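You operate a simulated robot arm through the tools that you are given. There is no shell and no other tool. Be economical: measure what you need, move in short steps, check, and stop when the job is done.

You run a simulated two-armed robot. Do the job below in one go: nothing can be reset, and whatever is moved stays where it is left.

## Task
On the long beige table top, fold the blue cloth in half, so that its two long edges meet.
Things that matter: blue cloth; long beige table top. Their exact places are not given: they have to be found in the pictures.

It is judged by the outcome, as a careful person would: the job done as asked, and still so three seconds after it is handed in. It fails if anything else is knocked over, pushed out of place, dropped, spilled or broken. Flat cloth is picked up by pressing the open fingertips on it (5 to 10 N) and closing them slowly along it; thin cloth reads only 2 to 8 mm in the jaws.

## Robot
Two 7-joint arms with two-finger parallel grippers on one trunk, on a base that drives. Base frame: it is fixed to the floor where the robot stands at the start and does not move with it; the origin is under the middle of the robot, x ahead of it, y to its left, z up; the surface under the hand at the start is at about z = 800. Units: mm, degrees, N and s.
The left shoulder is at the start at [71, 156, 1005], the right one opposite. Places, roughly: long beige table top [700, -300, 800]. Payload 3.91 kg a hand.
Tool frame (each hand has its own): the origin (TCP) lies between the finger pads and is the grasp point; the fingertips stand 30 mm ahead of it; z points along the fingers, y is the line along which they close. Largest opening 110 mm; finger width 20, thickness 10; the body of the gripper, 48 by 112 mm, starts 55 mm behind the TCP.
Orientation is that of the tool frame in the base frame, as [roll, pitch, yaw] about the fixed x, y, z axes, in that order (R = Rz(yaw) Ry(pitch) Rx(roll)). With the fingers straight down and closing along the base's y, the tool's x points along the base's -x, its y along +y and its z along -z.

## Interface
- The arms move only by the tool apply_moves. It takes "left_moves", "right_moves" or both (then of equal length, played together; a hand with none holds still); each is a list that holds one entry, the list of rows, each a list of 7 numbers: the finger opening in mm, from 0 to 110, then the shift along the base's x, y, z in units of 25 mm (1.0 is 25 mm), then the turn, a rotation vector about the base's x, y, z in units of 5 degrees (1.0 is 5 degrees). In form: [[[hand, tx, ty, tz, rx, ry, rz], ...]]. A call has 1 to 12 rows; each row shifts and turns the commanded pose from where the row before left it. A call with a number of a shift or a turn outside -1 to 1 is refused whole. Each row takes 0.2 s and may step no farther than 50 mm and 8.6 degrees from the row before; otherwise, or with a gripper value out of range, the whole call is refused. A pose out of reach is approached as far as the arm can. The call stops where the force on the tool passes 40 N (or 10 N more than at its start, if that is more) or the arm is blocked; 0.2 s more then pass. The fingers move at their own pace (about 108 mm/s each) and stop on an object; they squeeze with about 22 N. The grip force told is the motor's: it shows also when the fingers shut on nothing. Time passes only in rows, and 0.2 s behind the last, so rows that do not move let the fingers close. The reply holds the time, the measured pose of the TCP, the force on the tool along the base axes, the opening and the grip force, in the units named above and with some noise, with the torque about the TCP (base axes, N m) and any sound that the robot's microphone picked up, and new pictures: "pictures" is both (left out), scene, wrist or none (wrist: the cameras of the hands that moved).
- Cameras (640 x 400 px; columns grow to the right, rows downward): "scene" is now at [133.6, 29.9, 1232.3]; the picture's right is [0.34, -0.94, -0.00], its down [-0.55, -0.20, -0.81] and it looks along [0.76, 0.28, -0.59] (base axes); focal length 268 px, centre (320, 200). "left" rides on the left gripper at [72, -17, -103] in its tool frame; the picture's right is [0.23, 0.97, 0.00], its down [-0.76, 0.18, -0.62] and it looks along [-0.61, 0.14, 0.78] (tool axes); focal length 222 px, centre (320, 200). "right" rides on the right gripper at [72, 17, -103] in its tool frame; the picture's right is [-0.23, 0.97, 0.00], its down [-0.76, -0.18, -0.62] and it looks along [-0.61, -0.14, 0.78] (tool axes); focal length 222 px, centre (320, 200).
- lift_body(by): slides the trunk up (or, below 0, down) by that many mm; the arms and the scene camera ride with it, the base frame stays. It gives what a move gives, with no picture.
- base_move(legs): drives the robot by 1 to 6 legs, each [ahead, left, turn to the left] in mm, mm and degrees, along the robot's own axes; the way and the turn of a leg run together, so that a leg with both is an arc; at most 1500 mm and 180 degrees a leg. The arms and the cameras ride along, it lands a little off, and it stops where it bumps. It gives what a move gives, and a new picture of the scene camera.
- head_to(pan, tilt): turns the head with the scene camera to pan (to the left, within 86 degrees either way) and tilt (down, from -29 to 69), counted from straight ahead of the robot. It gives what a move gives, and a new picture of the scene camera.
- measure_at(camera, pixels): there is no depth. For up to 12 entries [column, row, z] of the newest picture of that camera ("zoom" is the newest enlarged one), the place [x, y] in the base frame at which the ray of that pixel passes the height z, good to about 2 mm. The clock stands still meanwhile.
- close_up(camera, box): a new picture of the part [left, top, right, bottom] of that camera's present view, enlarged. The clock stands still meanwhile.
- job_done(): hands the job in; it is judged then, once.

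Work in short steps. Measure before you move; look again where a grasp or a placing could have gone wrong, and mend it. You have 80 turns and 260 pictures in all, those below and enlarged ones among them. Open the grippers and draw the arms clear of the work before you hand the job in, unless the task says otherwise; then end with one line.

The tools are called after ">>>" as a command line: name --argument value ..., lists and objects as JSON in quotes. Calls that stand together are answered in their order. apply_moves: Moves the arms, as the interface text tells. Its arguments: {"type":"object","properties":{"left_moves":{"type":"array"},"right_moves":{"type":"array"},"pictures":{"type":"string","enum":["both","scene","wrist","none"]}},"required":[]} The other tools are called the same way: lift_body (by) slides the trunk up or down; base_move (legs) drives the base; head_to (pan, tilt) turns the head that bears the scene camera; measure_at (camera, pixels) gives the place at which the rays of pixels pass given heights; close_up (camera, box) takes an enlarged picture of a part of a camera's view; job_done () hands the job in.

At the start:

```text
t: 0.0
left_position: [697.9, 548.1, 1016.8]
left_tool_rot: [-179.9, -0.1, 180.0]
left_ft_force: [-0.4, -0.1, -0.2]
left_wrist_torque: [-0.02, -0.01, 0.04]
left_gripper_width: 110.0
left_grasp_force: 0.1
right_position: [870.4, -173.7, 959.7]
right_tool_rot: [180.0, 0.1, -180.0]
right_ft_force: [-0.2, 0.1, -0.3]
right_wrist_torque: [0.0, 0.0, 0.0]
right_gripper_width: 109.8
right_grasp_force: 0.1
trunk travel left (down, up): [-450.0, 490.0]
robot x, y, heading: [-0.4, -1.3, 0.1]
head pan, tilt: [20.2, 36.2]
```

scene: 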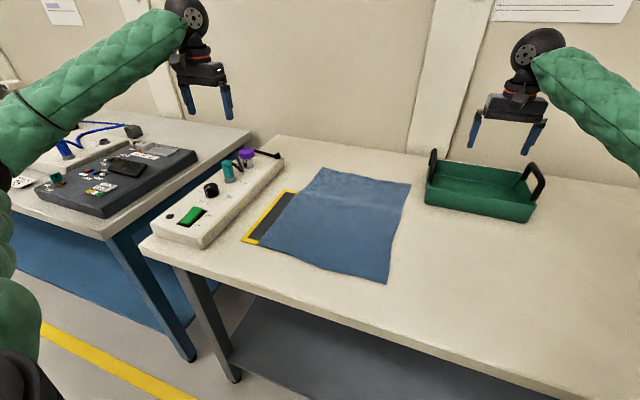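
right: 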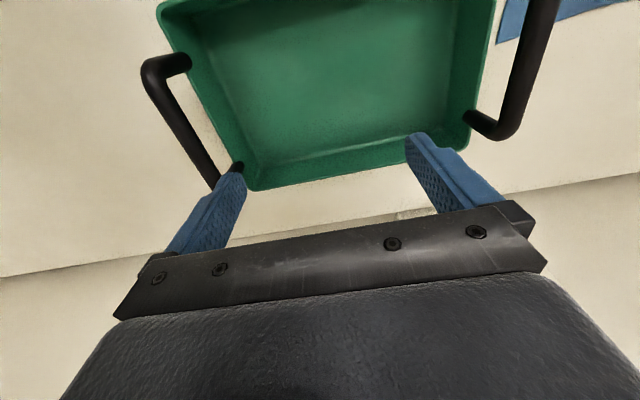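
left: 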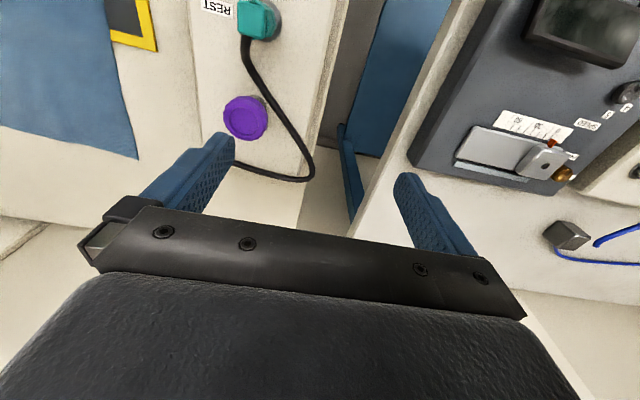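

The cloth shows corners near (323,168), (411,183), (388,284), (258,241) in the scene picture, lying partly over a yellow-edged pad. I measure these and take a close-up.

>>> measure_at --camera "scene" --pixels '[[323, 168, 802], [411, 183, 802], [388, 284, 802], [258, 241, 802], [241, 241, 800], [286, 190, 800], [427, 205, 800], [270, 150, 800], [140, 245, 800], [205, 248, 800], [283, 160, 800]]'

>>> close_up --camera "scene" --box '[220, 140, 440, 300]'

```text
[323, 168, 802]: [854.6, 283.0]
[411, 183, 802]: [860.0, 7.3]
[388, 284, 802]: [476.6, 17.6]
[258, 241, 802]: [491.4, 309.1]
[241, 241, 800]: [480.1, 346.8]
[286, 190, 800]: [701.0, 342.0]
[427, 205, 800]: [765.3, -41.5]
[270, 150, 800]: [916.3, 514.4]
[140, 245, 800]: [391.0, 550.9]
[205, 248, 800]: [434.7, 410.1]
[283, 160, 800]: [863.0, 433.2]
```

```text
2.50 times, centred on (330, 220) of scene
```

zoom: 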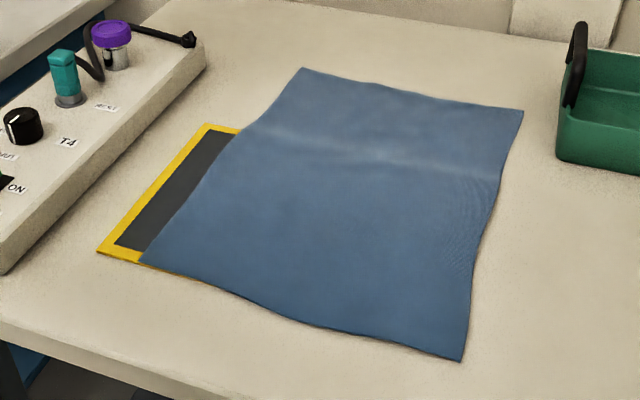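

The long edges run along x (about 375 mm) at y≈12 and y≈295, so the right edge must fold over to the left one, right hand at the far corner and left hand at the near corner. The right arm would be at its reach limit at (855,283), so I shift the base 110 mm left.

>>> base_move --legs '[[0, 110, 0]]'

>>> head_to --pan 0 --tilt 45

```text
t: 1.2
left_position: [695.0, 661.7, 1015.2]
left_tool_rot: [-179.9, 0.0, -179.8]
left_ft_force: [0.3, 0.4, -0.1]
left_wrist_torque: [-0.05, -0.03, -0.03]
left_gripper_width: 110.0
left_grasp_force: 0.0
right_position: [870.3, -58.1, 958.8]
right_tool_rot: [-179.9, 0.0, -179.9]
right_ft_force: [0.4, 0.7, -0.4]
right_wrist_torque: [-0.07, 0.0, 0.0]
right_gripper_width: 109.9
right_grasp_force: 0.0
trunk travel left (down, up): [-450.0, 490.0]
robot x, y, heading: [0.8, 109.8, 0.0]
head pan, tilt: [20.2, 36.2]
```

scene: 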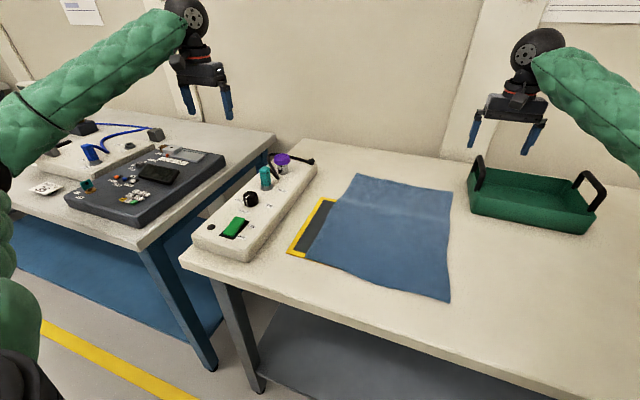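

```text
t: 2.0
left_position: [695.2, 659.6, 1016.0]
left_tool_rot: [180.0, 0.0, -179.8]
left_ft_force: [0.0, 0.0, -0.6]
left_wrist_torque: [0.0, 0.05, -0.02]
left_gripper_width: 110.1
left_grasp_force: 0.0
right_position: [869.3, -59.8, 959.0]
right_tool_rot: [179.9, 0.0, -179.8]
right_ft_force: [0.4, -0.6, 0.0]
right_wrist_torque: [0.01, -0.02, -0.01]
right_gripper_width: 109.9
right_grasp_force: 0.0
trunk travel left (down, up): [-450.0, 490.0]
robot x, y, heading: [-4.5, 106.7, 0.4]
head pan, tilt: [0.0, 45.0]
```

scene: 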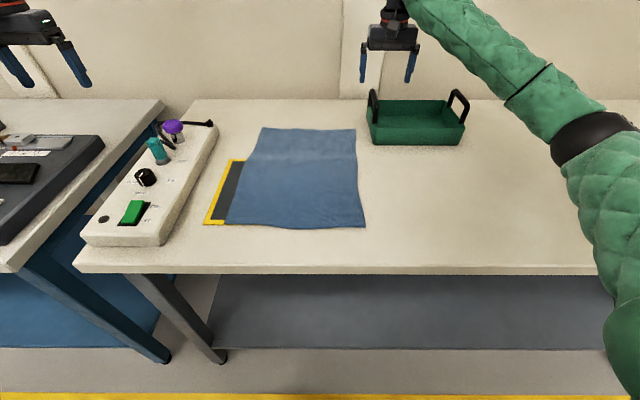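

Now the cloth corners are at about (263,128), (356,129), (366,227), (227,222); I measure again with the tray handle (372,122).

>>> measure_at --camera "scene" --pixels '[[263, 128, 802], [356, 129, 802], [366, 227, 802], [227, 222, 802], [358, 175, 802], [245, 165, 802], [373, 145, 800], [370, 120, 850], [300, 272, 800], [228, 160, 800], [204, 223, 800], [168, 238, 830]]'

>>> close_up --camera "scene" --box '[190, 110, 390, 240]'

```text
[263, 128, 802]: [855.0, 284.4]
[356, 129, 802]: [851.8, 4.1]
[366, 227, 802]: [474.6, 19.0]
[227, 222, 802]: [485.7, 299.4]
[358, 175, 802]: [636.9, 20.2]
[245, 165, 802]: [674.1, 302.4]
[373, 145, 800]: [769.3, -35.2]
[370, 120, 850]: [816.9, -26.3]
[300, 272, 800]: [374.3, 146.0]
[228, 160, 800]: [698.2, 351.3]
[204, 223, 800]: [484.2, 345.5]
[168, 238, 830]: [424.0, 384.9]
```

```text
3.08 times, centred on (290, 175) of scene
```

zoom: 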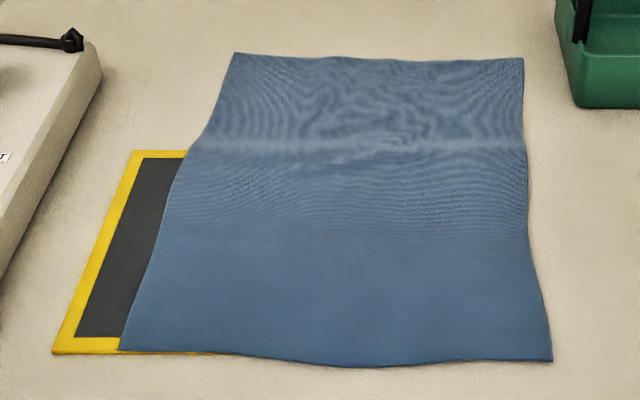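

The cloth edge lies at y≈4–20, the tray rim at y≈-30. I bring both hands above the corners while turning them 90° so the fingers close along x (right −90°, left +90°).

>>> apply_moves --right_moves '[[[80, -0.1, 0.17, -0.05, 0, 0, -1], [60, -0.1, 0.17, -0.05, 0, 0, -1], [60, -0.1, 0.17, -0.05, 0, 0, -1], [60, -0.1, 0.17, -0.05, 0, 0, -1], [60, -0.1, 0.17, -0.05, 0, 0, -1], [60, -0.1, 0.17, -0.05, 0, 0, -1], [60, -0.1, 0.17, -0.05, 0, 0, -1], [60, -0.1, 0.17, -0.05, 0, 0, -1], [60, -0.1, 0.17, -0.05, 0, 0, -1], [60, -0.1, 0.17, -0.05, 0, 0, -1], [60, -0.1, 0.17, -0.05, 0, 0, -1], [60, -0.1, 0.17, -0.05, 0, 0, -1]]]' --left_moves '[[[80, -0.3, -1, 0, 0, 0, 1], [60, -0.3, -1, 0, 0, 0, 1], [60, -0.3, -1, 0, 0, 0, 1], [60, -0.3, -1, 0, 0, 0, 1], [60, -0.3, -1, 0, 0, 0, 1], [60, -0.3, -1, 0, 0, 0, 1], [60, -0.3, -1, 0, 0, 0, 1], [60, -0.3, -1, 0, 0, 0, 1], [60, -0.3, -1, 0, 0, 0, 1], [60, -0.3, -1, 0, 0, 0, 1], [60, -0.3, -1, 0, 0, 0, 1], [60, -0.3, -1, 0, 0, 0, 1]]]' --pictures "scene"

```text
t: 4.6
left_position: [606.0, 361.9, 1016.0]
left_tool_rot: [180.0, 0.1, -119.8]
left_ft_force: [0.7, 0.5, 0.2]
left_wrist_torque: [-0.02, 0.0, -0.01]
left_gripper_width: 59.9
left_grasp_force: 0.1
right_position: [840.3, -9.5, 944.2]
right_tool_rot: [-180.0, 0.0, 120.1]
right_ft_force: [-0.2, 0.9, 0.2]
right_wrist_torque: [0.0, 0.01, -0.02]
right_gripper_width: 59.8
right_grasp_force: 0.0
trunk travel left (down, up): [-450.0, 490.0]
robot x, y, heading: [-2.0, 108.4, 0.5]
head pan, tilt: [0.0, 45.0]
```

scene: 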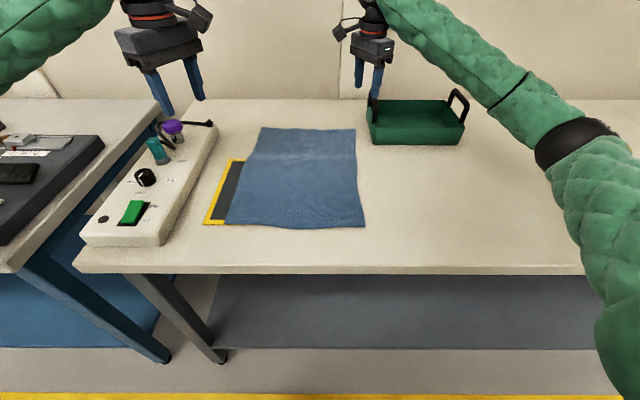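

Both turn well. I continue: right to (825,14,~925), left 300 mm more to the right, finishing the turns.

>>> apply_moves --right_moves '[[[50, -0.05, 0.08, -0.06, 0, 0, -0.5], [50, -0.05, 0.08, -0.06, 0, 0, -0.5], [50, -0.05, 0.08, -0.06, 0, 0, -0.5], [50, -0.05, 0.08, -0.06, 0, 0, -0.5], [50, -0.05, 0.08, -0.06, 0, 0, -0.5], [50, -0.05, 0.08, -0.06, 0, 0, -0.5], [50, -0.05, 0.08, -0.06, 0, 0, -0.5], [50, -0.05, 0.08, -0.06, 0, 0, -0.5], [50, -0.05, 0.08, -0.06, 0, 0, -0.5], [50, -0.05, 0.08, -0.06, 0, 0, -0.5], [50, -0.05, 0.08, -0.06, 0, 0, -0.5], [50, -0.05, 0.08, -0.06, 0, 0, -0.5]]]' --left_moves '[[[50, -0.35, -1, -0.2, 0, 0, 0.5], [50, -0.35, -1, -0.2, 0, 0, 0.5], [50, -0.35, -1, -0.2, 0, 0, 0.5], [50, -0.35, -1, -0.2, 0, 0, 0.5], [50, -0.35, -1, -0.2, 0, 0, 0.5], [50, -0.35, -1, -0.2, 0, 0, 0.5], [50, -0.35, -1, -0.2, 0, 0, 0.5], [50, -0.35, -1, -0.2, 0, 0, 0.5], [50, -0.35, -1, -0.2, 0, 0, 0.5], [50, -0.35, -1, -0.2, 0, 0, 0.5], [50, -0.35, -1, -0.2, 0, 0, 0.5], [50, -0.35, -1, -0.2, 0, 0, 0.5]]]' --pictures "both"

```text
t: 7.2
left_position: [497.4, 57.6, 958.1]
left_tool_rot: [-179.8, 0.1, -89.8]
left_ft_force: [-0.2, 0.2, 1.7]
left_wrist_torque: [0.01, -0.06, -0.01]
left_gripper_width: 49.8
left_grasp_force: 0.0
right_position: [823.3, 14.1, 930.1]
right_tool_rot: [179.9, -0.1, 90.2]
right_ft_force: [-0.8, -1.0, 0.4]
right_wrist_torque: [-0.02, -0.03, 0.03]
right_gripper_width: 50.2
right_grasp_force: 0.1
trunk travel left (down, up): [-450.0, 490.0]
robot x, y, heading: [0.4, 109.3, 0.1]
head pan, tilt: [0.0, 45.0]
```

scene: 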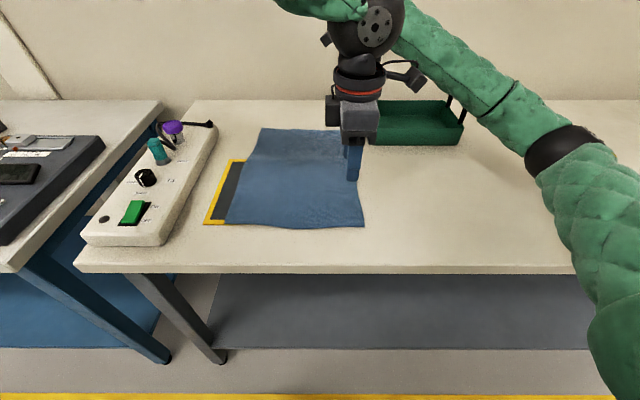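
right: 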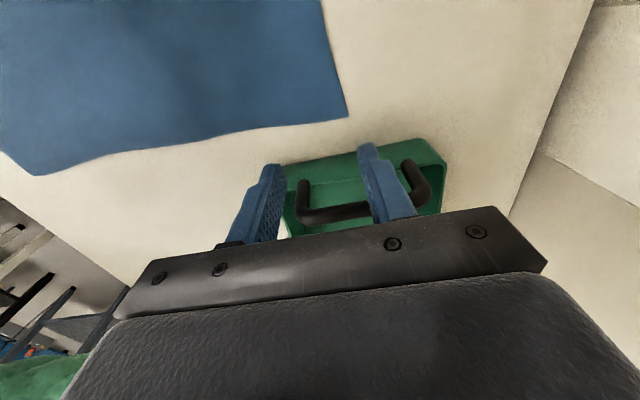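
left: 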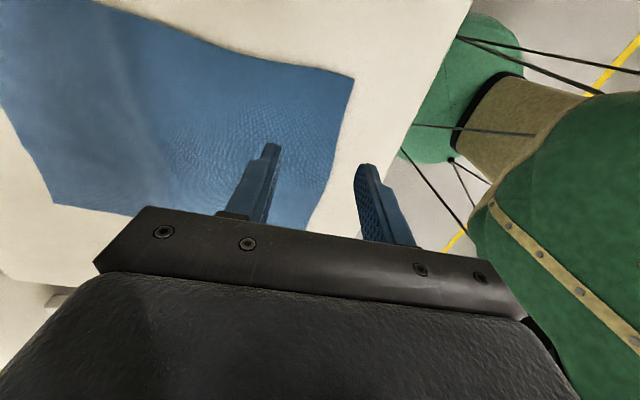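

Both hands hang over their corners. I measure the edges in the wrist pictures: right (345,118) far corner, (240,133), (37,175) near corner; left (353,78) near-left corner, (308,225) near-right area, (60,203) far-right edge.

>>> measure_at --camera "right" --pixels '[[347, 117, 802], [290, 125, 802], [240, 133, 802], [150, 150, 802], [37, 175, 802], [322, 5, 802]]'

>>> measure_at --camera "left" --pixels '[[353, 78, 802], [340, 130, 802], [308, 225, 802], [60, 203, 802], [135, 214, 802]]'

```text
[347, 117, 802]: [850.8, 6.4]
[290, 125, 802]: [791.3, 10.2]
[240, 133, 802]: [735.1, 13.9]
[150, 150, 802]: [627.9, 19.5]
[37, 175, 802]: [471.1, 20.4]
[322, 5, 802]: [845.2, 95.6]
```

```text
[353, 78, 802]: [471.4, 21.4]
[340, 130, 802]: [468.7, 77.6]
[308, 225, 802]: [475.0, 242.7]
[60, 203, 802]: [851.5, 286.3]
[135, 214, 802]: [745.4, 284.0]
```

The right edge runs from (851,6) to (471,21). I line up at (815,16) right and (507,28) left with 40 mm openings, and lower to about 10 mm above the cloth.

>>> apply_moves --right_moves '[[[40, -0.16, 0.04, 0, 0, 0, 0], [40, -0.16, 0.04, -0.6, 0, 0, 0], [40, 0, 0, -0.8, 0, 0, 0], [40, 0, 0, -0.8, 0, 0, 0], [40, 0, 0, -0.8, 0, 0, 0], [40, 0, 0, -0.6, 0, 0, 0]]]' --left_moves '[[[40, 0.2, -0.6, 0, 0, 0, 0], [40, 0.2, -0.6, -0.92, 0, 0, 0], [40, 0, 0, -1, 0, 0, 0], [40, 0, 0, -1, 0, 0, 0], [40, 0, 0, -1, 0, 0, 0], [40, 0, 0, -0.8, 0, 0, 0]]]'

```text
t: 8.8
left_position: [500.2, 37.2, 846.1]
left_tool_rot: [-179.4, -0.6, -89.7]
left_ft_force: [0.0, -0.2, 1.1]
left_wrist_torque: [-0.03, -0.02, -0.02]
left_gripper_width: 40.3
left_grasp_force: 0.0
right_position: [822.1, 9.9, 907.6]
right_tool_rot: [174.9, 0.9, 89.6]
right_ft_force: [-0.1, 0.4, -0.1]
right_wrist_torque: [-0.02, 0.0, 0.04]
right_gripper_width: 39.9
right_grasp_force: 0.1
trunk travel left (down, up): [-450.0, 490.0]
robot x, y, heading: [3.5, 106.6, 0.5]
head pan, tilt: [0.0, 45.0]
stopped in row 6 (right hand): the arm was blocked; the commanded pose is now the measured one
```

scene: 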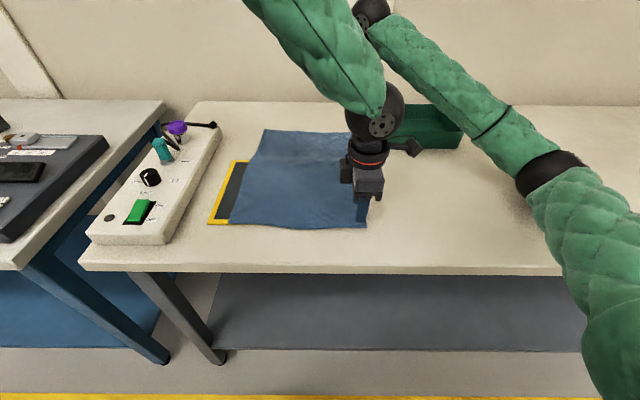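
right: 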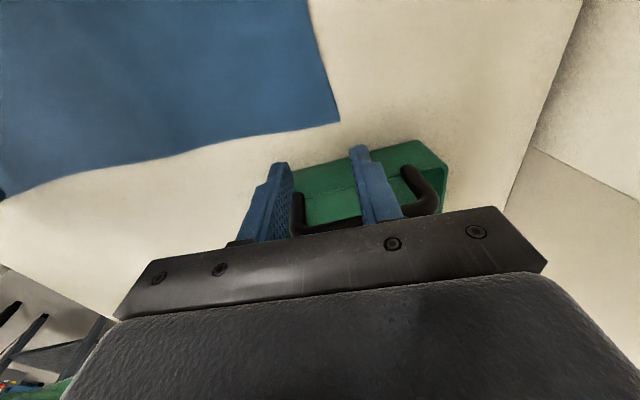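
left: 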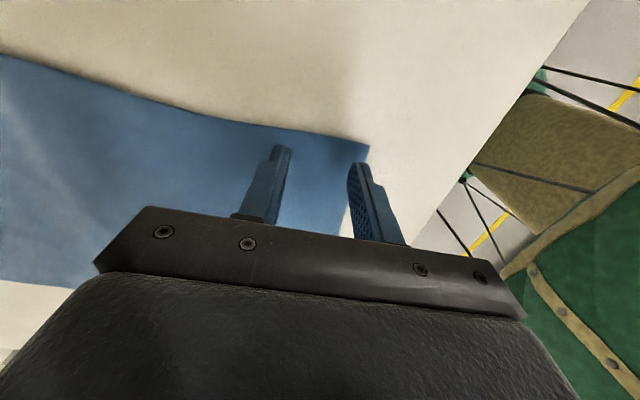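

The right arm was blocked at z=908 with no tool force, so probably the arms touch upstream (left forearm near the right wrist at (375,30)). I take a closer look.

>>> head_to --pan -8 --tilt 22

```text
t: 9.7
left_position: [501.4, 35.0, 847.6]
left_tool_rot: [-179.4, -0.6, -89.7]
left_ft_force: [0.6, -0.3, 0.2]
left_wrist_torque: [0.0, 0.01, 0.04]
left_gripper_width: 40.1
left_grasp_force: 0.0
right_position: [821.4, 9.7, 907.2]
right_tool_rot: [174.9, 0.8, 89.6]
right_ft_force: [0.3, 0.1, -0.1]
right_wrist_torque: [-0.01, -0.01, -0.01]
right_gripper_width: 40.2
right_grasp_force: 0.1
trunk travel left (down, up): [-450.0, 490.0]
robot x, y, heading: [-1.1, 106.5, 0.2]
head pan, tilt: [-8.0, 22.0]
```

scene: 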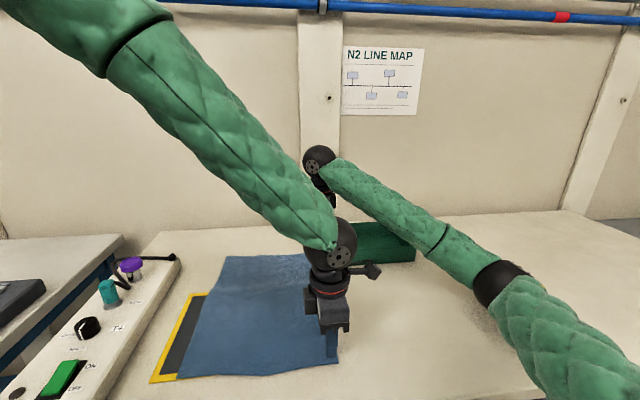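

No contact between the arms is visible; the right elbow (500,290) looks low, possibly on the table or limiting. I raise the trunk 150 mm to give the elbow room and look again.

>>> lift_body --by 150

>>> head_to --pan -8 --tilt 40

```text
t: 11.4
left_position: [511.4, 27.3, 987.2]
left_tool_rot: [179.9, 0.0, -89.7]
left_ft_force: [1.1, -0.6, 0.5]
left_wrist_torque: [0.01, 0.03, 0.03]
left_gripper_width: 40.1
left_grasp_force: 0.0
right_position: [829.9, 4.6, 1032.2]
right_tool_rot: [176.5, 0.3, 89.7]
right_ft_force: [0.3, -1.1, 0.9]
right_wrist_torque: [-0.01, 0.01, -0.01]
right_gripper_width: 39.6
right_grasp_force: 0.0
trunk travel left (down, up): [-600.0, 340.0]
robot x, y, heading: [3.5, 104.7, 0.3]
head pan, tilt: [-8.0, 22.0]
```

```text
t: 12.2
left_position: [510.3, 28.6, 989.1]
left_tool_rot: [180.0, 0.0, -89.7]
left_ft_force: [0.3, 0.3, 0.3]
left_wrist_torque: [-0.02, -0.02, 0.01]
left_gripper_width: 40.0
left_grasp_force: 0.2
right_position: [829.9, 4.9, 1031.0]
right_tool_rot: [176.5, 0.4, 89.7]
right_ft_force: [-0.4, -0.5, 0.0]
right_wrist_torque: [-0.01, 0.02, -0.01]
right_gripper_width: 39.8
right_grasp_force: 0.1
trunk travel left (down, up): [-600.0, 340.0]
robot x, y, heading: [4.3, 107.6, 0.3]
head pan, tilt: [-8.0, 40.0]
```

scene: 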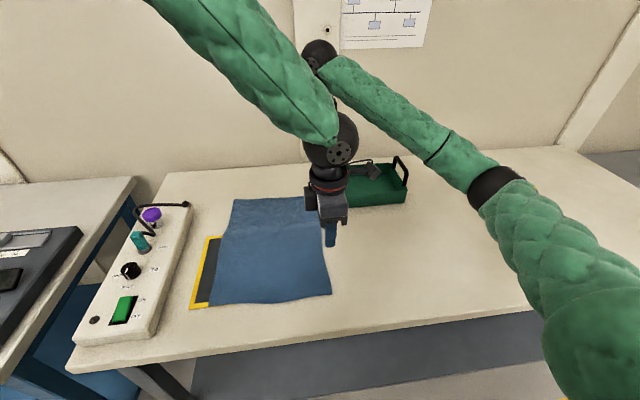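

Free again: both hands settled, so a contact at the low elbow is likely. I straighten the right hand and lower it alone to about z=880.

>>> apply_moves --right_moves '[[[40, -0.3, 0.22, 0, 0, 0.35, 0], [40, -0.3, 0.22, -0.5, 0, 0.35, 0], [40, 0, 0, -0.8, 0, 0, 0], [40, 0, 0, -0.8, 0, 0, 0], [40, 0, 0, -0.8, 0, 0, 0], [40, 0, 0, -0.8, 0, 0, 0], [40, 0, 0, -0.8, 0, 0, 0], [40, 0, 0, -0.8, 0, 0, 0], [40, 0, 0, -0.8, 0, 0, 0]]]' --pictures "both"

```text
t: 14.2
left_position: [510.3, 28.3, 989.1]
left_tool_rot: [180.0, 0.0, -89.6]
left_ft_force: [0.0, -0.1, -0.2]
left_wrist_torque: [0.02, -0.02, 0.01]
left_gripper_width: 39.9
left_grasp_force: 0.1
right_position: [817.1, 13.3, 881.6]
right_tool_rot: [179.9, 0.2, 89.6]
right_ft_force: [0.2, 0.1, 0.7]
right_wrist_torque: [-0.01, -0.03, 0.04]
right_gripper_width: 40.0
right_grasp_force: 0.0
trunk travel left (down, up): [-600.0, 340.0]
robot x, y, heading: [4.4, 103.9, 0.2]
head pan, tilt: [-8.0, 40.0]
```

scene: 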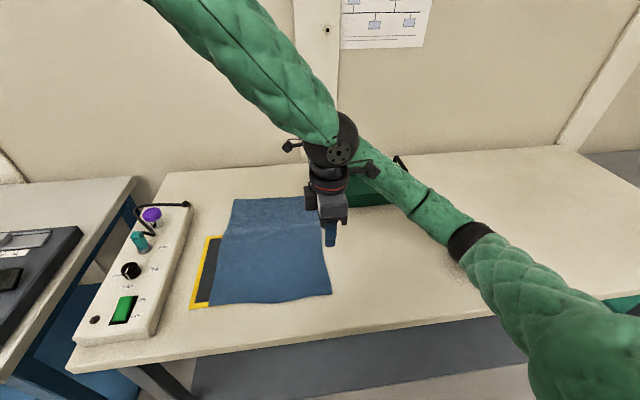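
right: 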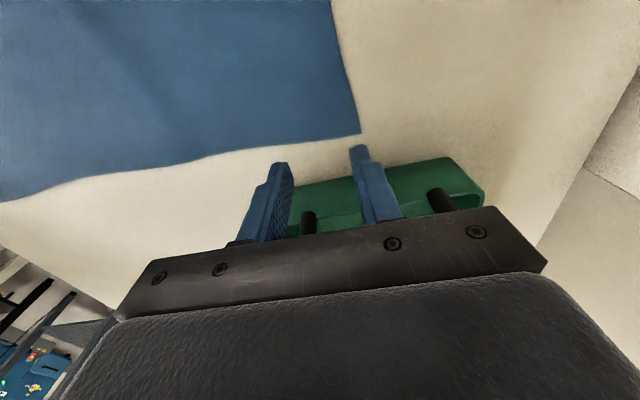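

The right hand came down freely to z=882 now. I check how near the right forearm (400,195), cuff (470,240) comes to the left wrist by measuring those pixels at plausible heights.

>>> measure_at --camera "scene" --pixels '[[470, 240, 1000], [470, 240, 1100], [470, 240, 900], [390, 190, 1000], [390, 190, 1050], [600, 370, 1155], [330, 140, 1150], [330, 140, 1200]]'

```text
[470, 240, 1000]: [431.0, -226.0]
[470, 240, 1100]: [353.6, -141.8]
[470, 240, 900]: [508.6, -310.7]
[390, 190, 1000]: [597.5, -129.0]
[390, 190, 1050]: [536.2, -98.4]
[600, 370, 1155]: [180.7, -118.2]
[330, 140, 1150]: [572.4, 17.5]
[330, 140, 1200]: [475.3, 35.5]
```

The forearm clears the left hand by only ~60–80 mm, so I turn the left hand 45° back (its camera bracket away from the right arm) to pinch across the corner at (491,41), and lower both to about z=845.

>>> apply_moves --left_moves '[[[40, -0.09, 0.06, 0, 0, 0, -1], [40, -0.09, 0.06, -0.4, 0, 0, -1], [40, -0.09, 0.06, -0.6, 0, 0, -1], [40, -0.09, 0.06, -0.8, 0, 0, -1], [40, -0.09, 0.06, -0.8, 0, 0, -1], [40, -0.09, 0.06, -0.8, 0, 0, -1], [40, -0.09, 0.06, -0.8, 0, 0, -1], [40, -0.09, 0.06, -0.8, 0, 0, -1], [40, -0.09, 0.06, -0.8, 0, 0, -1]]]' --right_moves '[[[40, -0.08, 0.1, 0, 0, 0, 0], [40, 0, 0, -0.2, 0, 0, 0], [40, 0, 0, -0.2, 0, 0, 0], [40, 0, 0, -0.2, 0, 0, 0], [40, 0, 0, -0.2, 0, 0, 0], [40, 0, 0, -0.2, 0, 0, 0], [40, 0, 0, -0.2, 0, 0, 0], [40, 0, 0, -0.2, 0, 0, 0], [40, 0, 0, 0, 0, 0, 0]]]'

```text
t: 16.4
left_position: [483.4, 47.9, 850.8]
left_tool_rot: [-179.2, 0.0, -134.7]
left_ft_force: [0.4, 1.1, -0.3]
left_wrist_torque: [-0.01, 0.05, -0.02]
left_gripper_width: 39.9
left_grasp_force: 0.0
right_position: [822.8, 5.6, 895.0]
right_tool_rot: [176.3, 1.5, 88.6]
right_ft_force: [-0.5, 0.1, -0.1]
right_wrist_torque: [0.0, -0.01, -0.02]
right_gripper_width: 40.1
right_grasp_force: 0.1
trunk travel left (down, up): [-600.0, 340.0]
robot x, y, heading: [6.4, 107.3, 0.0]
head pan, tilt: [-8.0, 40.0]
stopped in row 9 (right hand): the arm was blocked; the commanded pose is now the measured one
```

scene: 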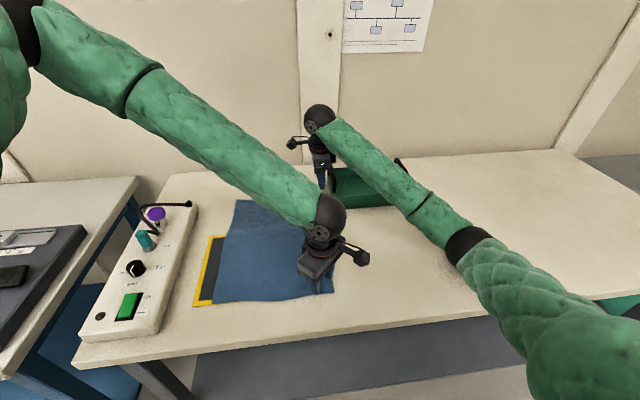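
right: 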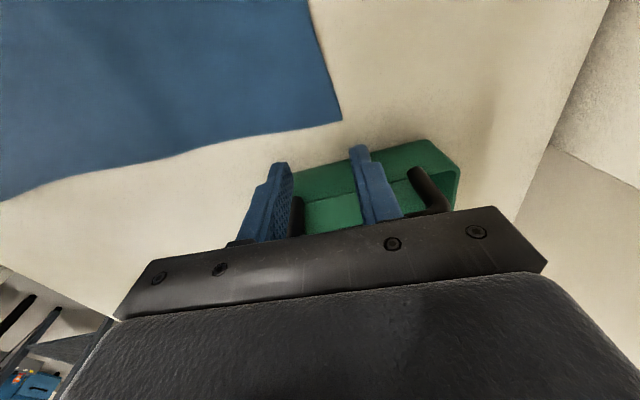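
left: 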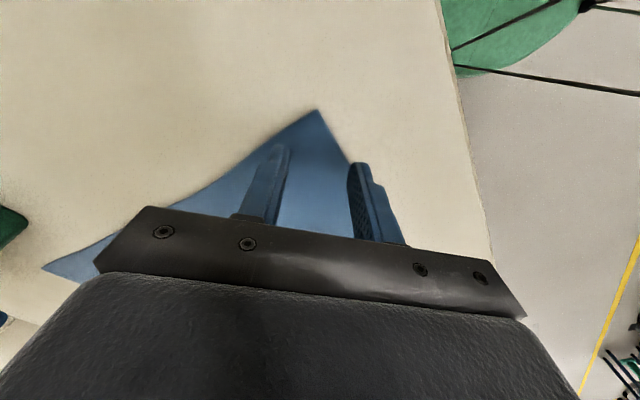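

Again the right arm stopped, and it stands at z=895, higher than its goal. I look closely at the hand and tray handle area and at the left wrist for the contact.

>>> close_up --camera "scene" --box '[270, 90, 450, 310]'

>>> measure_at --camera "right" --pixels '[[297, 200, 880], [297, 200, 850], [415, 170, 880], [415, 170, 850], [430, 200, 900], [430, 200, 860], [341, 122, 802]]'

```text
1.82 times, centred on (360, 200) of scene
```

zoom: 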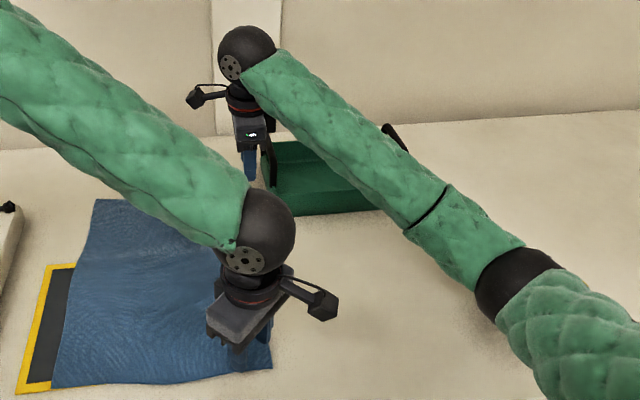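

```text
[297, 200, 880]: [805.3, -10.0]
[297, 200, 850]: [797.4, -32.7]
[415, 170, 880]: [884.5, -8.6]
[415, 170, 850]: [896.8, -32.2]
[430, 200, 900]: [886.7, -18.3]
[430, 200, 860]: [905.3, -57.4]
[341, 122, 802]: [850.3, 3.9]
```

The tray's tall handle leans toward the cloth (top about z≈925, y≈0–10), so the right gripper body came down on it. I lift the right hand straight up, then tilt it 35° so its body leans to +y, away from the handle.

>>> apply_moves --right_moves '[[[40, 0, 0, 1, 0, 0, 0], [40, 0, 0.2, 1, 0, 0, 0], [40, -0.1, 0.4, 0.4, -0.7, 0.3, 0.1], [40, -0.1, 0.4, 0, -1, 0.3, 0.1], [40, -0.1, 0.4, 0, -1, 0.1, 0.1], [40, 0, 0.4, 0, -1, 0, 0], [40, 0, 0.4, 0, -1, 0, 0], [40, 0, 0, 0, -1, 0, 0], [40, 0, 0, 0, -1, 0, 0]]]'

>>> head_to --pan 0 --tilt 45

```text
t: 18.4
left_position: [493.0, 42.7, 844.2]
left_tool_rot: [-180.0, 0.0, -134.7]
left_ft_force: [-0.9, -0.5, 0.6]
left_wrist_torque: [-0.02, 0.01, 0.0]
left_gripper_width: 40.0
left_grasp_force: 0.0
right_position: [820.9, 58.0, 934.5]
right_tool_rot: [-178.6, 34.6, 90.8]
right_ft_force: [-0.2, -0.7, 0.0]
right_wrist_torque: [0.02, 0.02, 0.0]
right_gripper_width: 40.0
right_grasp_force: 0.0
trunk travel left (down, up): [-600.0, 340.0]
robot x, y, heading: [5.5, 105.0, 0.3]
head pan, tilt: [-8.0, 40.0]
```

scene: 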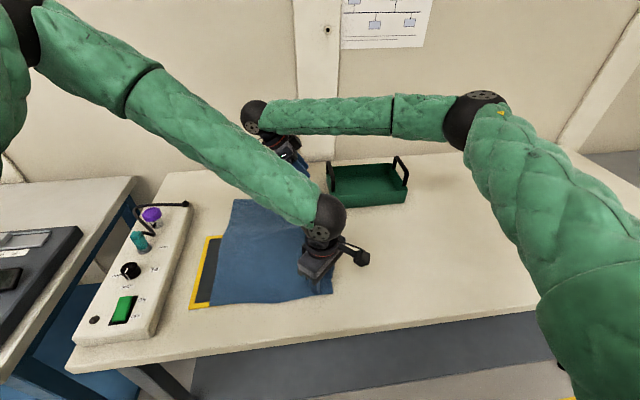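
right: 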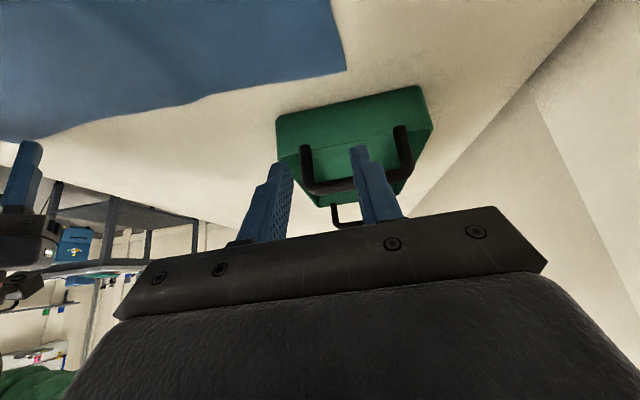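

```text
t: 19.1
left_position: [492.6, 42.3, 844.0]
left_tool_rot: [-179.9, 0.0, -134.6]
left_ft_force: [-0.8, -0.2, -0.4]
left_wrist_torque: [0.01, 0.01, -0.03]
left_gripper_width: 40.0
left_grasp_force: 0.1
right_position: [820.8, 57.4, 933.5]
right_tool_rot: [-178.6, 34.4, 90.9]
right_ft_force: [-0.5, -1.0, 0.6]
right_wrist_torque: [-0.01, -0.01, 0.0]
right_gripper_width: 40.0
right_grasp_force: 0.1
trunk travel left (down, up): [-600.0, 340.0]
robot x, y, heading: [1.5, 104.5, 0.3]
head pan, tilt: [0.0, 45.0]
```

scene: 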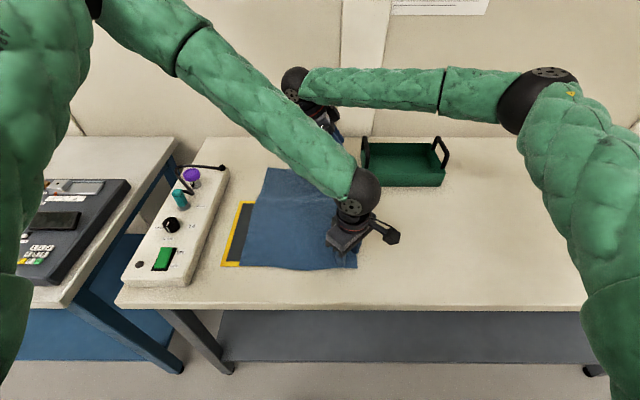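

Now the right arm is well clear and the tray is visible again. I check that it has not moved and re-measure the far corner.

>>> measure_at --camera "scene" --pixels '[[371, 187, 800], [440, 185, 800], [364, 140, 925]]'

>>> measure_at --camera "right" --pixels '[[346, 72, 802], [300, 80, 802], [240, 90, 802], [330, 0, 802]]'

>>> measure_at --camera "left" --pixels '[[318, 110, 802]]'

>>> close_up --camera "scene" --box '[270, 60, 460, 280]'

```text
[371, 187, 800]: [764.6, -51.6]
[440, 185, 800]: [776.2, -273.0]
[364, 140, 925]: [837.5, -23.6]
```

```text
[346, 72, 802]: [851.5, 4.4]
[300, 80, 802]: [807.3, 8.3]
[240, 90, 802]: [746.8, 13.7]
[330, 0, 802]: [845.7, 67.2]
```

```text
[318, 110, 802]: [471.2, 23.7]
```

```text
1.82 times, centred on (365, 170) of scene
```

zoom: 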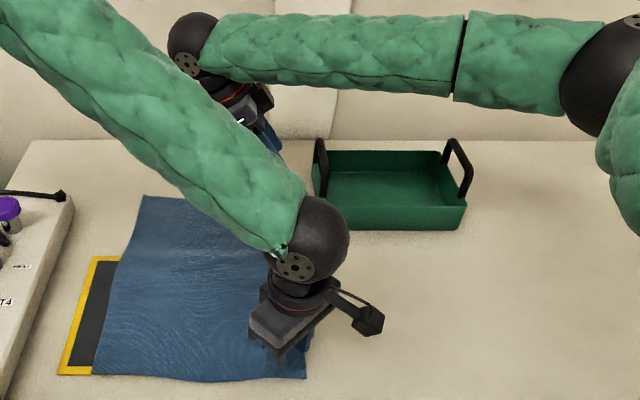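

The tray is where it was. I bring the tilted right hand down to just above the cloth at (815,26,840).

>>> apply_moves --right_moves '[[[40, -0.06, -0.2, -0.7, 0, 0, 0], [40, -0.06, -0.25, -0.7, 0, 0, 0], [40, -0.06, -0.25, -0.7, 0, 0, 0], [40, -0.06, -0.25, -0.7, 0, 0, 0], [40, 0, -0.3, -0.6, 0, 0, 0], [40, 0, 0, -0.35, 0, 0, 0], [40, 0, 0, 0, 0, 0, 0]]]'

```text
t: 20.7
left_position: [491.7, 40.6, 843.9]
left_tool_rot: [-179.9, 0.0, -134.7]
left_ft_force: [0.6, 0.9, 0.2]
left_wrist_torque: [0.03, -0.01, -0.02]
left_gripper_width: 40.0
left_grasp_force: 0.2
right_position: [814.5, 27.2, 841.1]
right_tool_rot: [-178.6, 34.3, 91.0]
right_ft_force: [-0.1, 0.0, 0.0]
right_wrist_torque: [0.03, -0.03, 0.03]
right_gripper_width: 40.4
right_grasp_force: 0.1
trunk travel left (down, up): [-600.0, 340.0]
robot x, y, heading: [1.5, 101.0, 0.1]
head pan, tilt: [0.0, 45.0]
```

scene: 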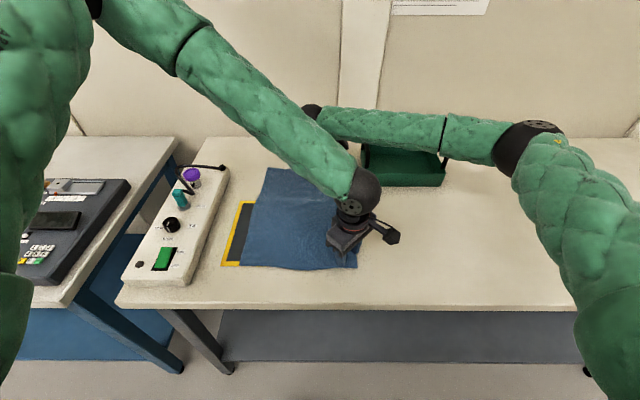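
right: 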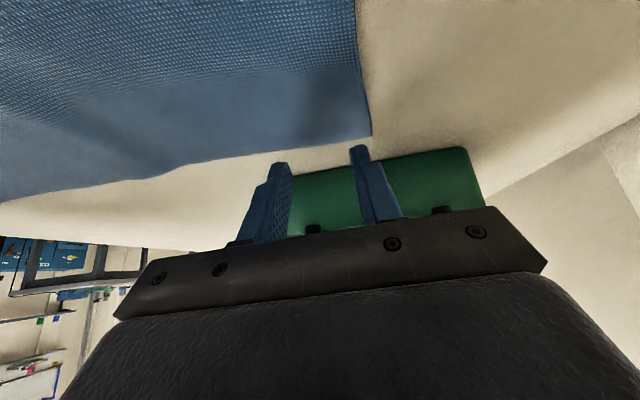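

I check the tip positions against the cloth edge in the right picture.

>>> measure_at --camera "right" --pixels '[[280, 164, 815], [360, 148, 815], [280, 164, 802], [283, 152, 802], [355, 138, 802], [371, 135, 802]]'

```text
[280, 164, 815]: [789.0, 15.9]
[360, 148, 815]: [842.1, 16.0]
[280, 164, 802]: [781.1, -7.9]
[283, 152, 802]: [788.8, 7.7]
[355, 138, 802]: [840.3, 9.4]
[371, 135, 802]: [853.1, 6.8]
```

Tips land at y≈16, the edge is at y≈8.5: good. Now I press both hands down gently in small steps.

>>> apply_moves --right_moves '[[[40, 0, 0.1, -0.12, 0, 0, 0], [40, 0, 0, -0.12, 0, 0, 0], [40, 0, 0, -0.08, 0, 0, 0], [40, 0, 0, 0, 0, 0, 0]]]' --left_moves '[[[40, 0, 0, -0.16, 0, 0, 0], [40, 0, 0, -0.16, 0, 0, 0], [40, 0, 0, -0.12, 0, 0, 0], [40, 0, 0, 0, 0, 0, 0]]]' --pictures "wrist"

```text
t: 21.9
left_position: [492.1, 41.3, 835.9]
left_tool_rot: [-179.7, 0.1, -134.7]
left_ft_force: [-2.4, 2.7, 25.7]
left_wrist_torque: [0.61, 0.46, 0.0]
left_gripper_width: 41.5
left_grasp_force: 1.2
right_position: [813.4, 29.5, 832.6]
right_tool_rot: [-178.7, 34.4, 90.8]
right_ft_force: [0.8, -0.6, -0.2]
right_wrist_torque: [-0.01, 0.02, 0.0]
right_gripper_width: 40.0
right_grasp_force: 0.0
trunk travel left (down, up): [-600.0, 340.0]
robot x, y, heading: [6.0, 104.7, 0.3]
head pan, tilt: [0.0, 45.0]
stopped in row 4 (left hand): the force on the tool passed its limit at 41 N (the readings are from after the stop); the commanded pose is now the measured one
```

right: 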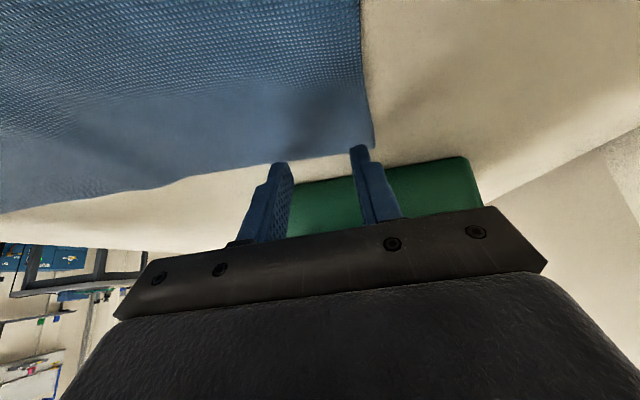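
left: 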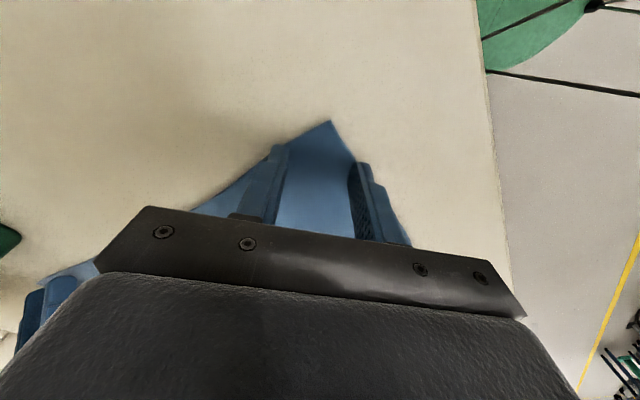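

Left touches at z≈836 with 26 N, so I ease it up slightly; the right is about to touch, so I lower it in ~1.5 mm steps.

>>> apply_moves --right_moves '[[[40, 0, 0, -0.06, 0, 0, 0], [40, 0, 0, -0.06, 0, 0, 0], [40, 0, 0, 0, 0, 0, 0]]]' --left_moves '[[[40, 0, 0, 0.05, 0, 0, 0], [40, 0, 0, 0, 0, 0, 0], [40, 0, 0, 0, 0, 0, 0]]]' --pictures "none"

```text
t: 22.7
left_position: [491.2, 40.9, 835.5]
left_tool_rot: [-179.9, 0.1, -134.7]
left_ft_force: [0.3, -1.2, 6.4]
left_wrist_torque: [0.07, 0.04, -0.02]
left_gripper_width: 39.3
left_grasp_force: 0.0
right_position: [814.4, 28.8, 831.4]
right_tool_rot: [-178.7, 34.4, 90.8]
right_ft_force: [0.0, -0.3, 15.6]
right_wrist_torque: [-0.15, -0.33, -0.03]
right_gripper_width: 39.8
right_grasp_force: 0.0
trunk travel left (down, up): [-600.0, 340.0]
robot x, y, heading: [7.6, 106.9, 0.4]
head pan, tilt: [0.0, 45.0]
```

Left presses 6 N, right 16 N; I ease the right a touch and close both slowly.

>>> apply_moves --right_moves '[[[40, 0, 0, -0.0, 0, 0, 0], [36, 0, 0, 0.02, 0, 0, 0], [32, 0, 0, 0, 0, 0, 0], [28, 0, 0, 0, 0, 0, 0], [24, 0, 0, 0, 0, 0, 0], [20, 0, 0, 0, 0, 0, 0], [16, 0, 0, 0, 0, 0, 0], [12, 0, 0, 0, 0, 0, 0], [8, 0, 0, 0, 0, 0, 0], [4, 0, 0, 0, 0, 0, 0], [0, 0, 0, 0, 0, 0, 0], [0, 0, 0, 0, 0, 0, 0]]]' --left_moves '[[[40, 0, 0, -0.02, 0, 0, 0], [36, 0, 0, 0, 0, 0, 0], [32, 0, 0, 0, 0, 0, 0], [28, 0, 0, 0, 0, 0, 0], [24, 0, 0, 0, 0, 0, 0], [20, 0, 0, 0, 0, 0, 0], [16, 0, 0, 0, 0, 0, 0], [12, 0, 0, 0, 0, 0, 0], [8, 0, 0, 0, 0, 0, 0], [4, 0, 0, 0, 0, 0, 0], [0, 0, 0, 0, 0, 0, 0], [0, 0, 0, 0, 0, 0, 0]]]' --pictures "wrist"

```text
t: 25.3
left_position: [492.2, 41.1, 835.9]
left_tool_rot: [-179.8, 0.1, -134.7]
left_ft_force: [4.3, 0.3, 40.1]
left_wrist_torque: [0.01, -0.14, 0.02]
left_gripper_width: 2.7
left_grasp_force: 22.0
right_position: [814.5, 29.4, 832.3]
right_tool_rot: [-178.6, 34.4, 90.9]
right_ft_force: [-4.5, 0.2, 1.5]
right_wrist_torque: [-0.01, 0.15, 0.01]
right_gripper_width: 2.0
right_grasp_force: 21.9
trunk travel left (down, up): [-600.0, 340.0]
robot x, y, heading: [2.2, 107.1, 0.4]
head pan, tilt: [0.0, 45.0]
```

right: 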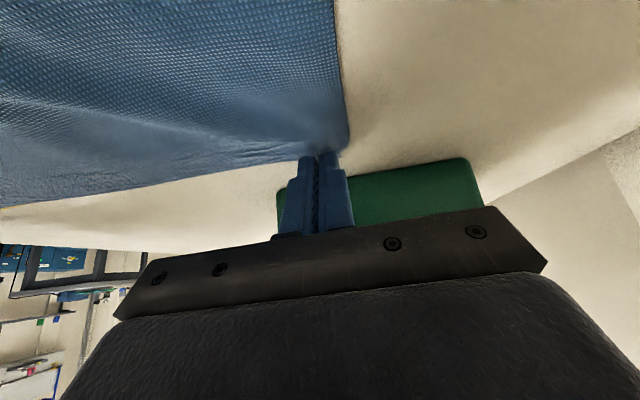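
left: 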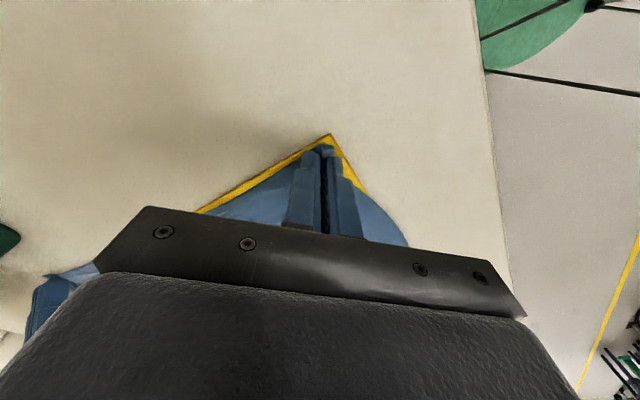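

Both jaws hold something thin (2.7 and 2.0 mm); on the left the mat's yellow corner shows, with cloth bunched in the jaws. I lift both 30 mm to verify.

>>> apply_moves --right_moves '[[[0, 0, 0.1, 0.3, 0, 0, 0], [0, 0, 0.1, 0.3, 0, 0, 0], [0, 0, 0.1, 0.3, 0, 0, 0], [0, 0, 0.1, 0.3, 0, 0, 0]]]' --left_moves '[[[0, 0, 0.1, 0.3, 0, 0, 0], [0, 0, 0.1, 0.3, 0, 0, 0], [0, 0, 0.1, 0.3, 0, 0, 0], [0, 0, 0.1, 0.3, 0, 0, 0]]]'

```text
t: 26.3
left_position: [492.5, 51.2, 865.0]
left_tool_rot: [-179.9, 0.1, -134.7]
left_ft_force: [3.5, 0.0, 0.4]
left_wrist_torque: [0.01, -0.09, 0.0]
left_gripper_width: 2.5
left_grasp_force: 22.0
right_position: [814.2, 40.6, 861.8]
right_tool_rot: [-178.6, 34.4, 90.9]
right_ft_force: [-3.5, -0.4, -0.1]
right_wrist_torque: [0.02, 0.09, -0.04]
right_gripper_width: 1.8
right_grasp_force: 21.9
trunk travel left (down, up): [-600.0, 340.0]
robot x, y, heading: [4.9, 105.5, 0.2]
head pan, tilt: [0.0, 45.0]
```

scene: 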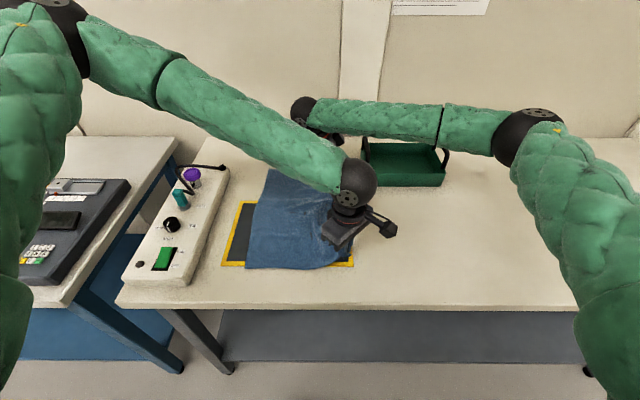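
right: 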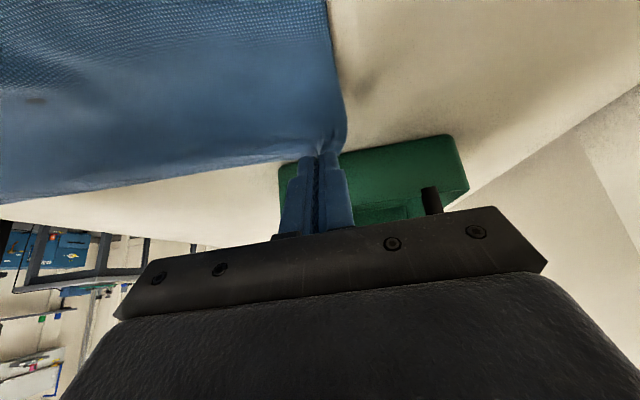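
left: 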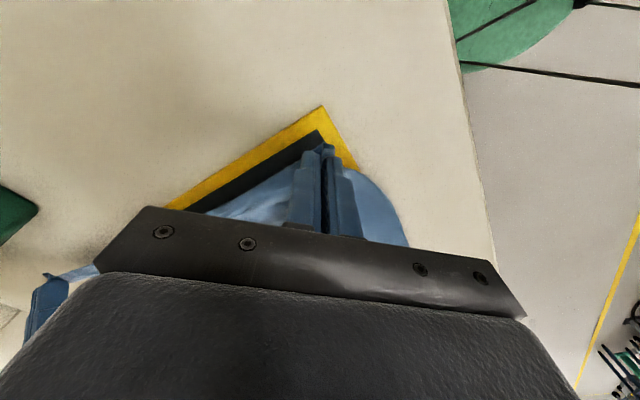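

Both corners are held, with a slight 3.5 N pull between hands. I swing both over on an arc toward the left edge, untilting the right hand, first to the apex at y≈165.

>>> apply_moves --left_moves '[[[0, 0.04, 0.2, 0.6, 0, 0, 0], [0, 0.04, 0.3, 0.6, 0, 0, 0], [0, 0.04, 0.4, 0.5, 0, 0, 0], [0, 0.04, 0.4, 0.5, 0, 0, 0], [0, 0.04, 0.5, 0.4, 0, 0, 0], [0, 0.04, 0.5, 0.3, 0, 0, 0], [0, 0.04, 0.5, 0.2, 0, 0, 0], [0, 0.04, 0.6, 0.2, 0, 0, 0], [0, 0.04, 0.6, 0.1, 0, 0, 0], [0, 0.04, 0.6, 0, 0, 0, 0]]]' --right_moves '[[[0, 0, 0.22, 0.6, 0.7, 0, 0], [0, 0, 0.33, 0.6, 0.7, 0, 0], [0, 0, 0.43, 0.5, 0.7, 0, 0], [0, 0, 0.43, 0.5, 0.7, 0, 0], [0, 0, 0.54, 0.4, 0.7, 0, 0], [0, 0, 0.54, 0.3, 0.7, 0, 0], [0, 0, 0.54, 0.2, 0.7, 0, 0], [0, 0, 0.6, 0.2, 0.7, 0, 0], [0, 0, 0.6, 0.1, 0.7, 0, 0], [0, 0, 0.6, 0, 0.7, 0, 0]]]'

```text
t: 28.5
left_position: [503.6, 165.7, 951.6]
left_tool_rot: [-179.9, 0.0, -134.8]
left_ft_force: [0.5, 0.9, -0.4]
left_wrist_torque: [-0.01, 0.02, 0.0]
left_gripper_width: 2.4
left_grasp_force: 22.3
right_position: [814.7, 160.7, 946.1]
right_tool_rot: [-179.1, -0.6, 90.7]
right_ft_force: [0.2, 1.3, 0.6]
right_wrist_torque: [0.01, -0.02, 0.0]
right_gripper_width: 2.1
right_grasp_force: 22.0
trunk travel left (down, up): [-600.0, 340.0]
robot x, y, heading: [2.9, 107.2, 0.1]
head pan, tilt: [0.0, 45.0]
```

scene: 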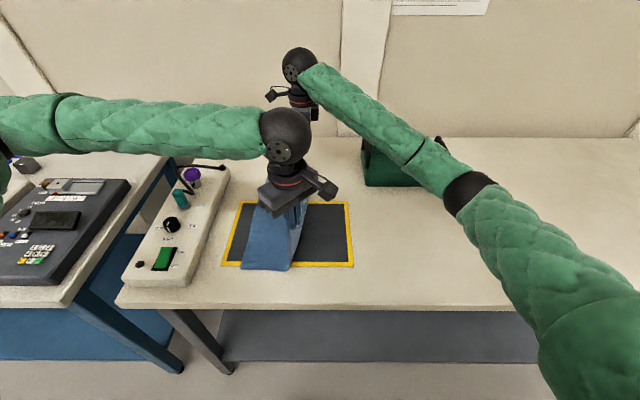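
right: 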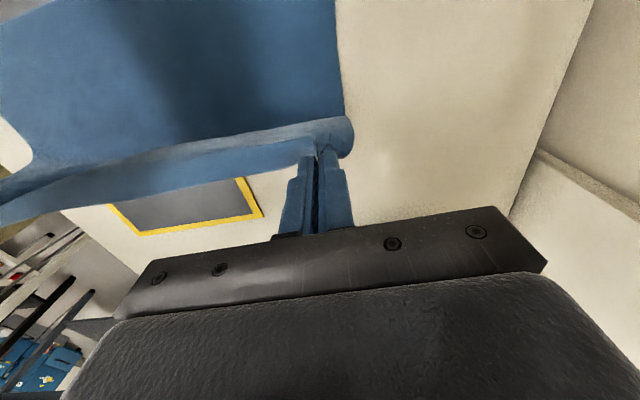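
left: 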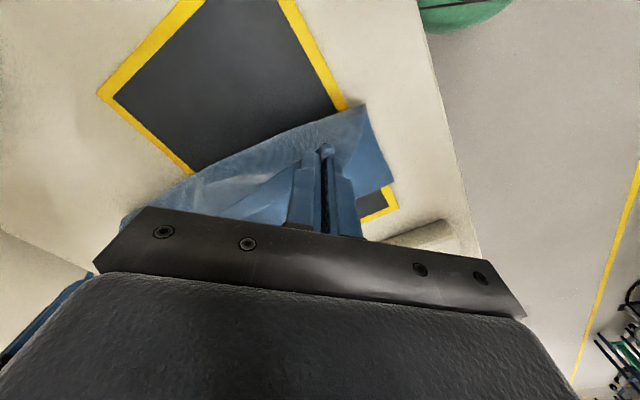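

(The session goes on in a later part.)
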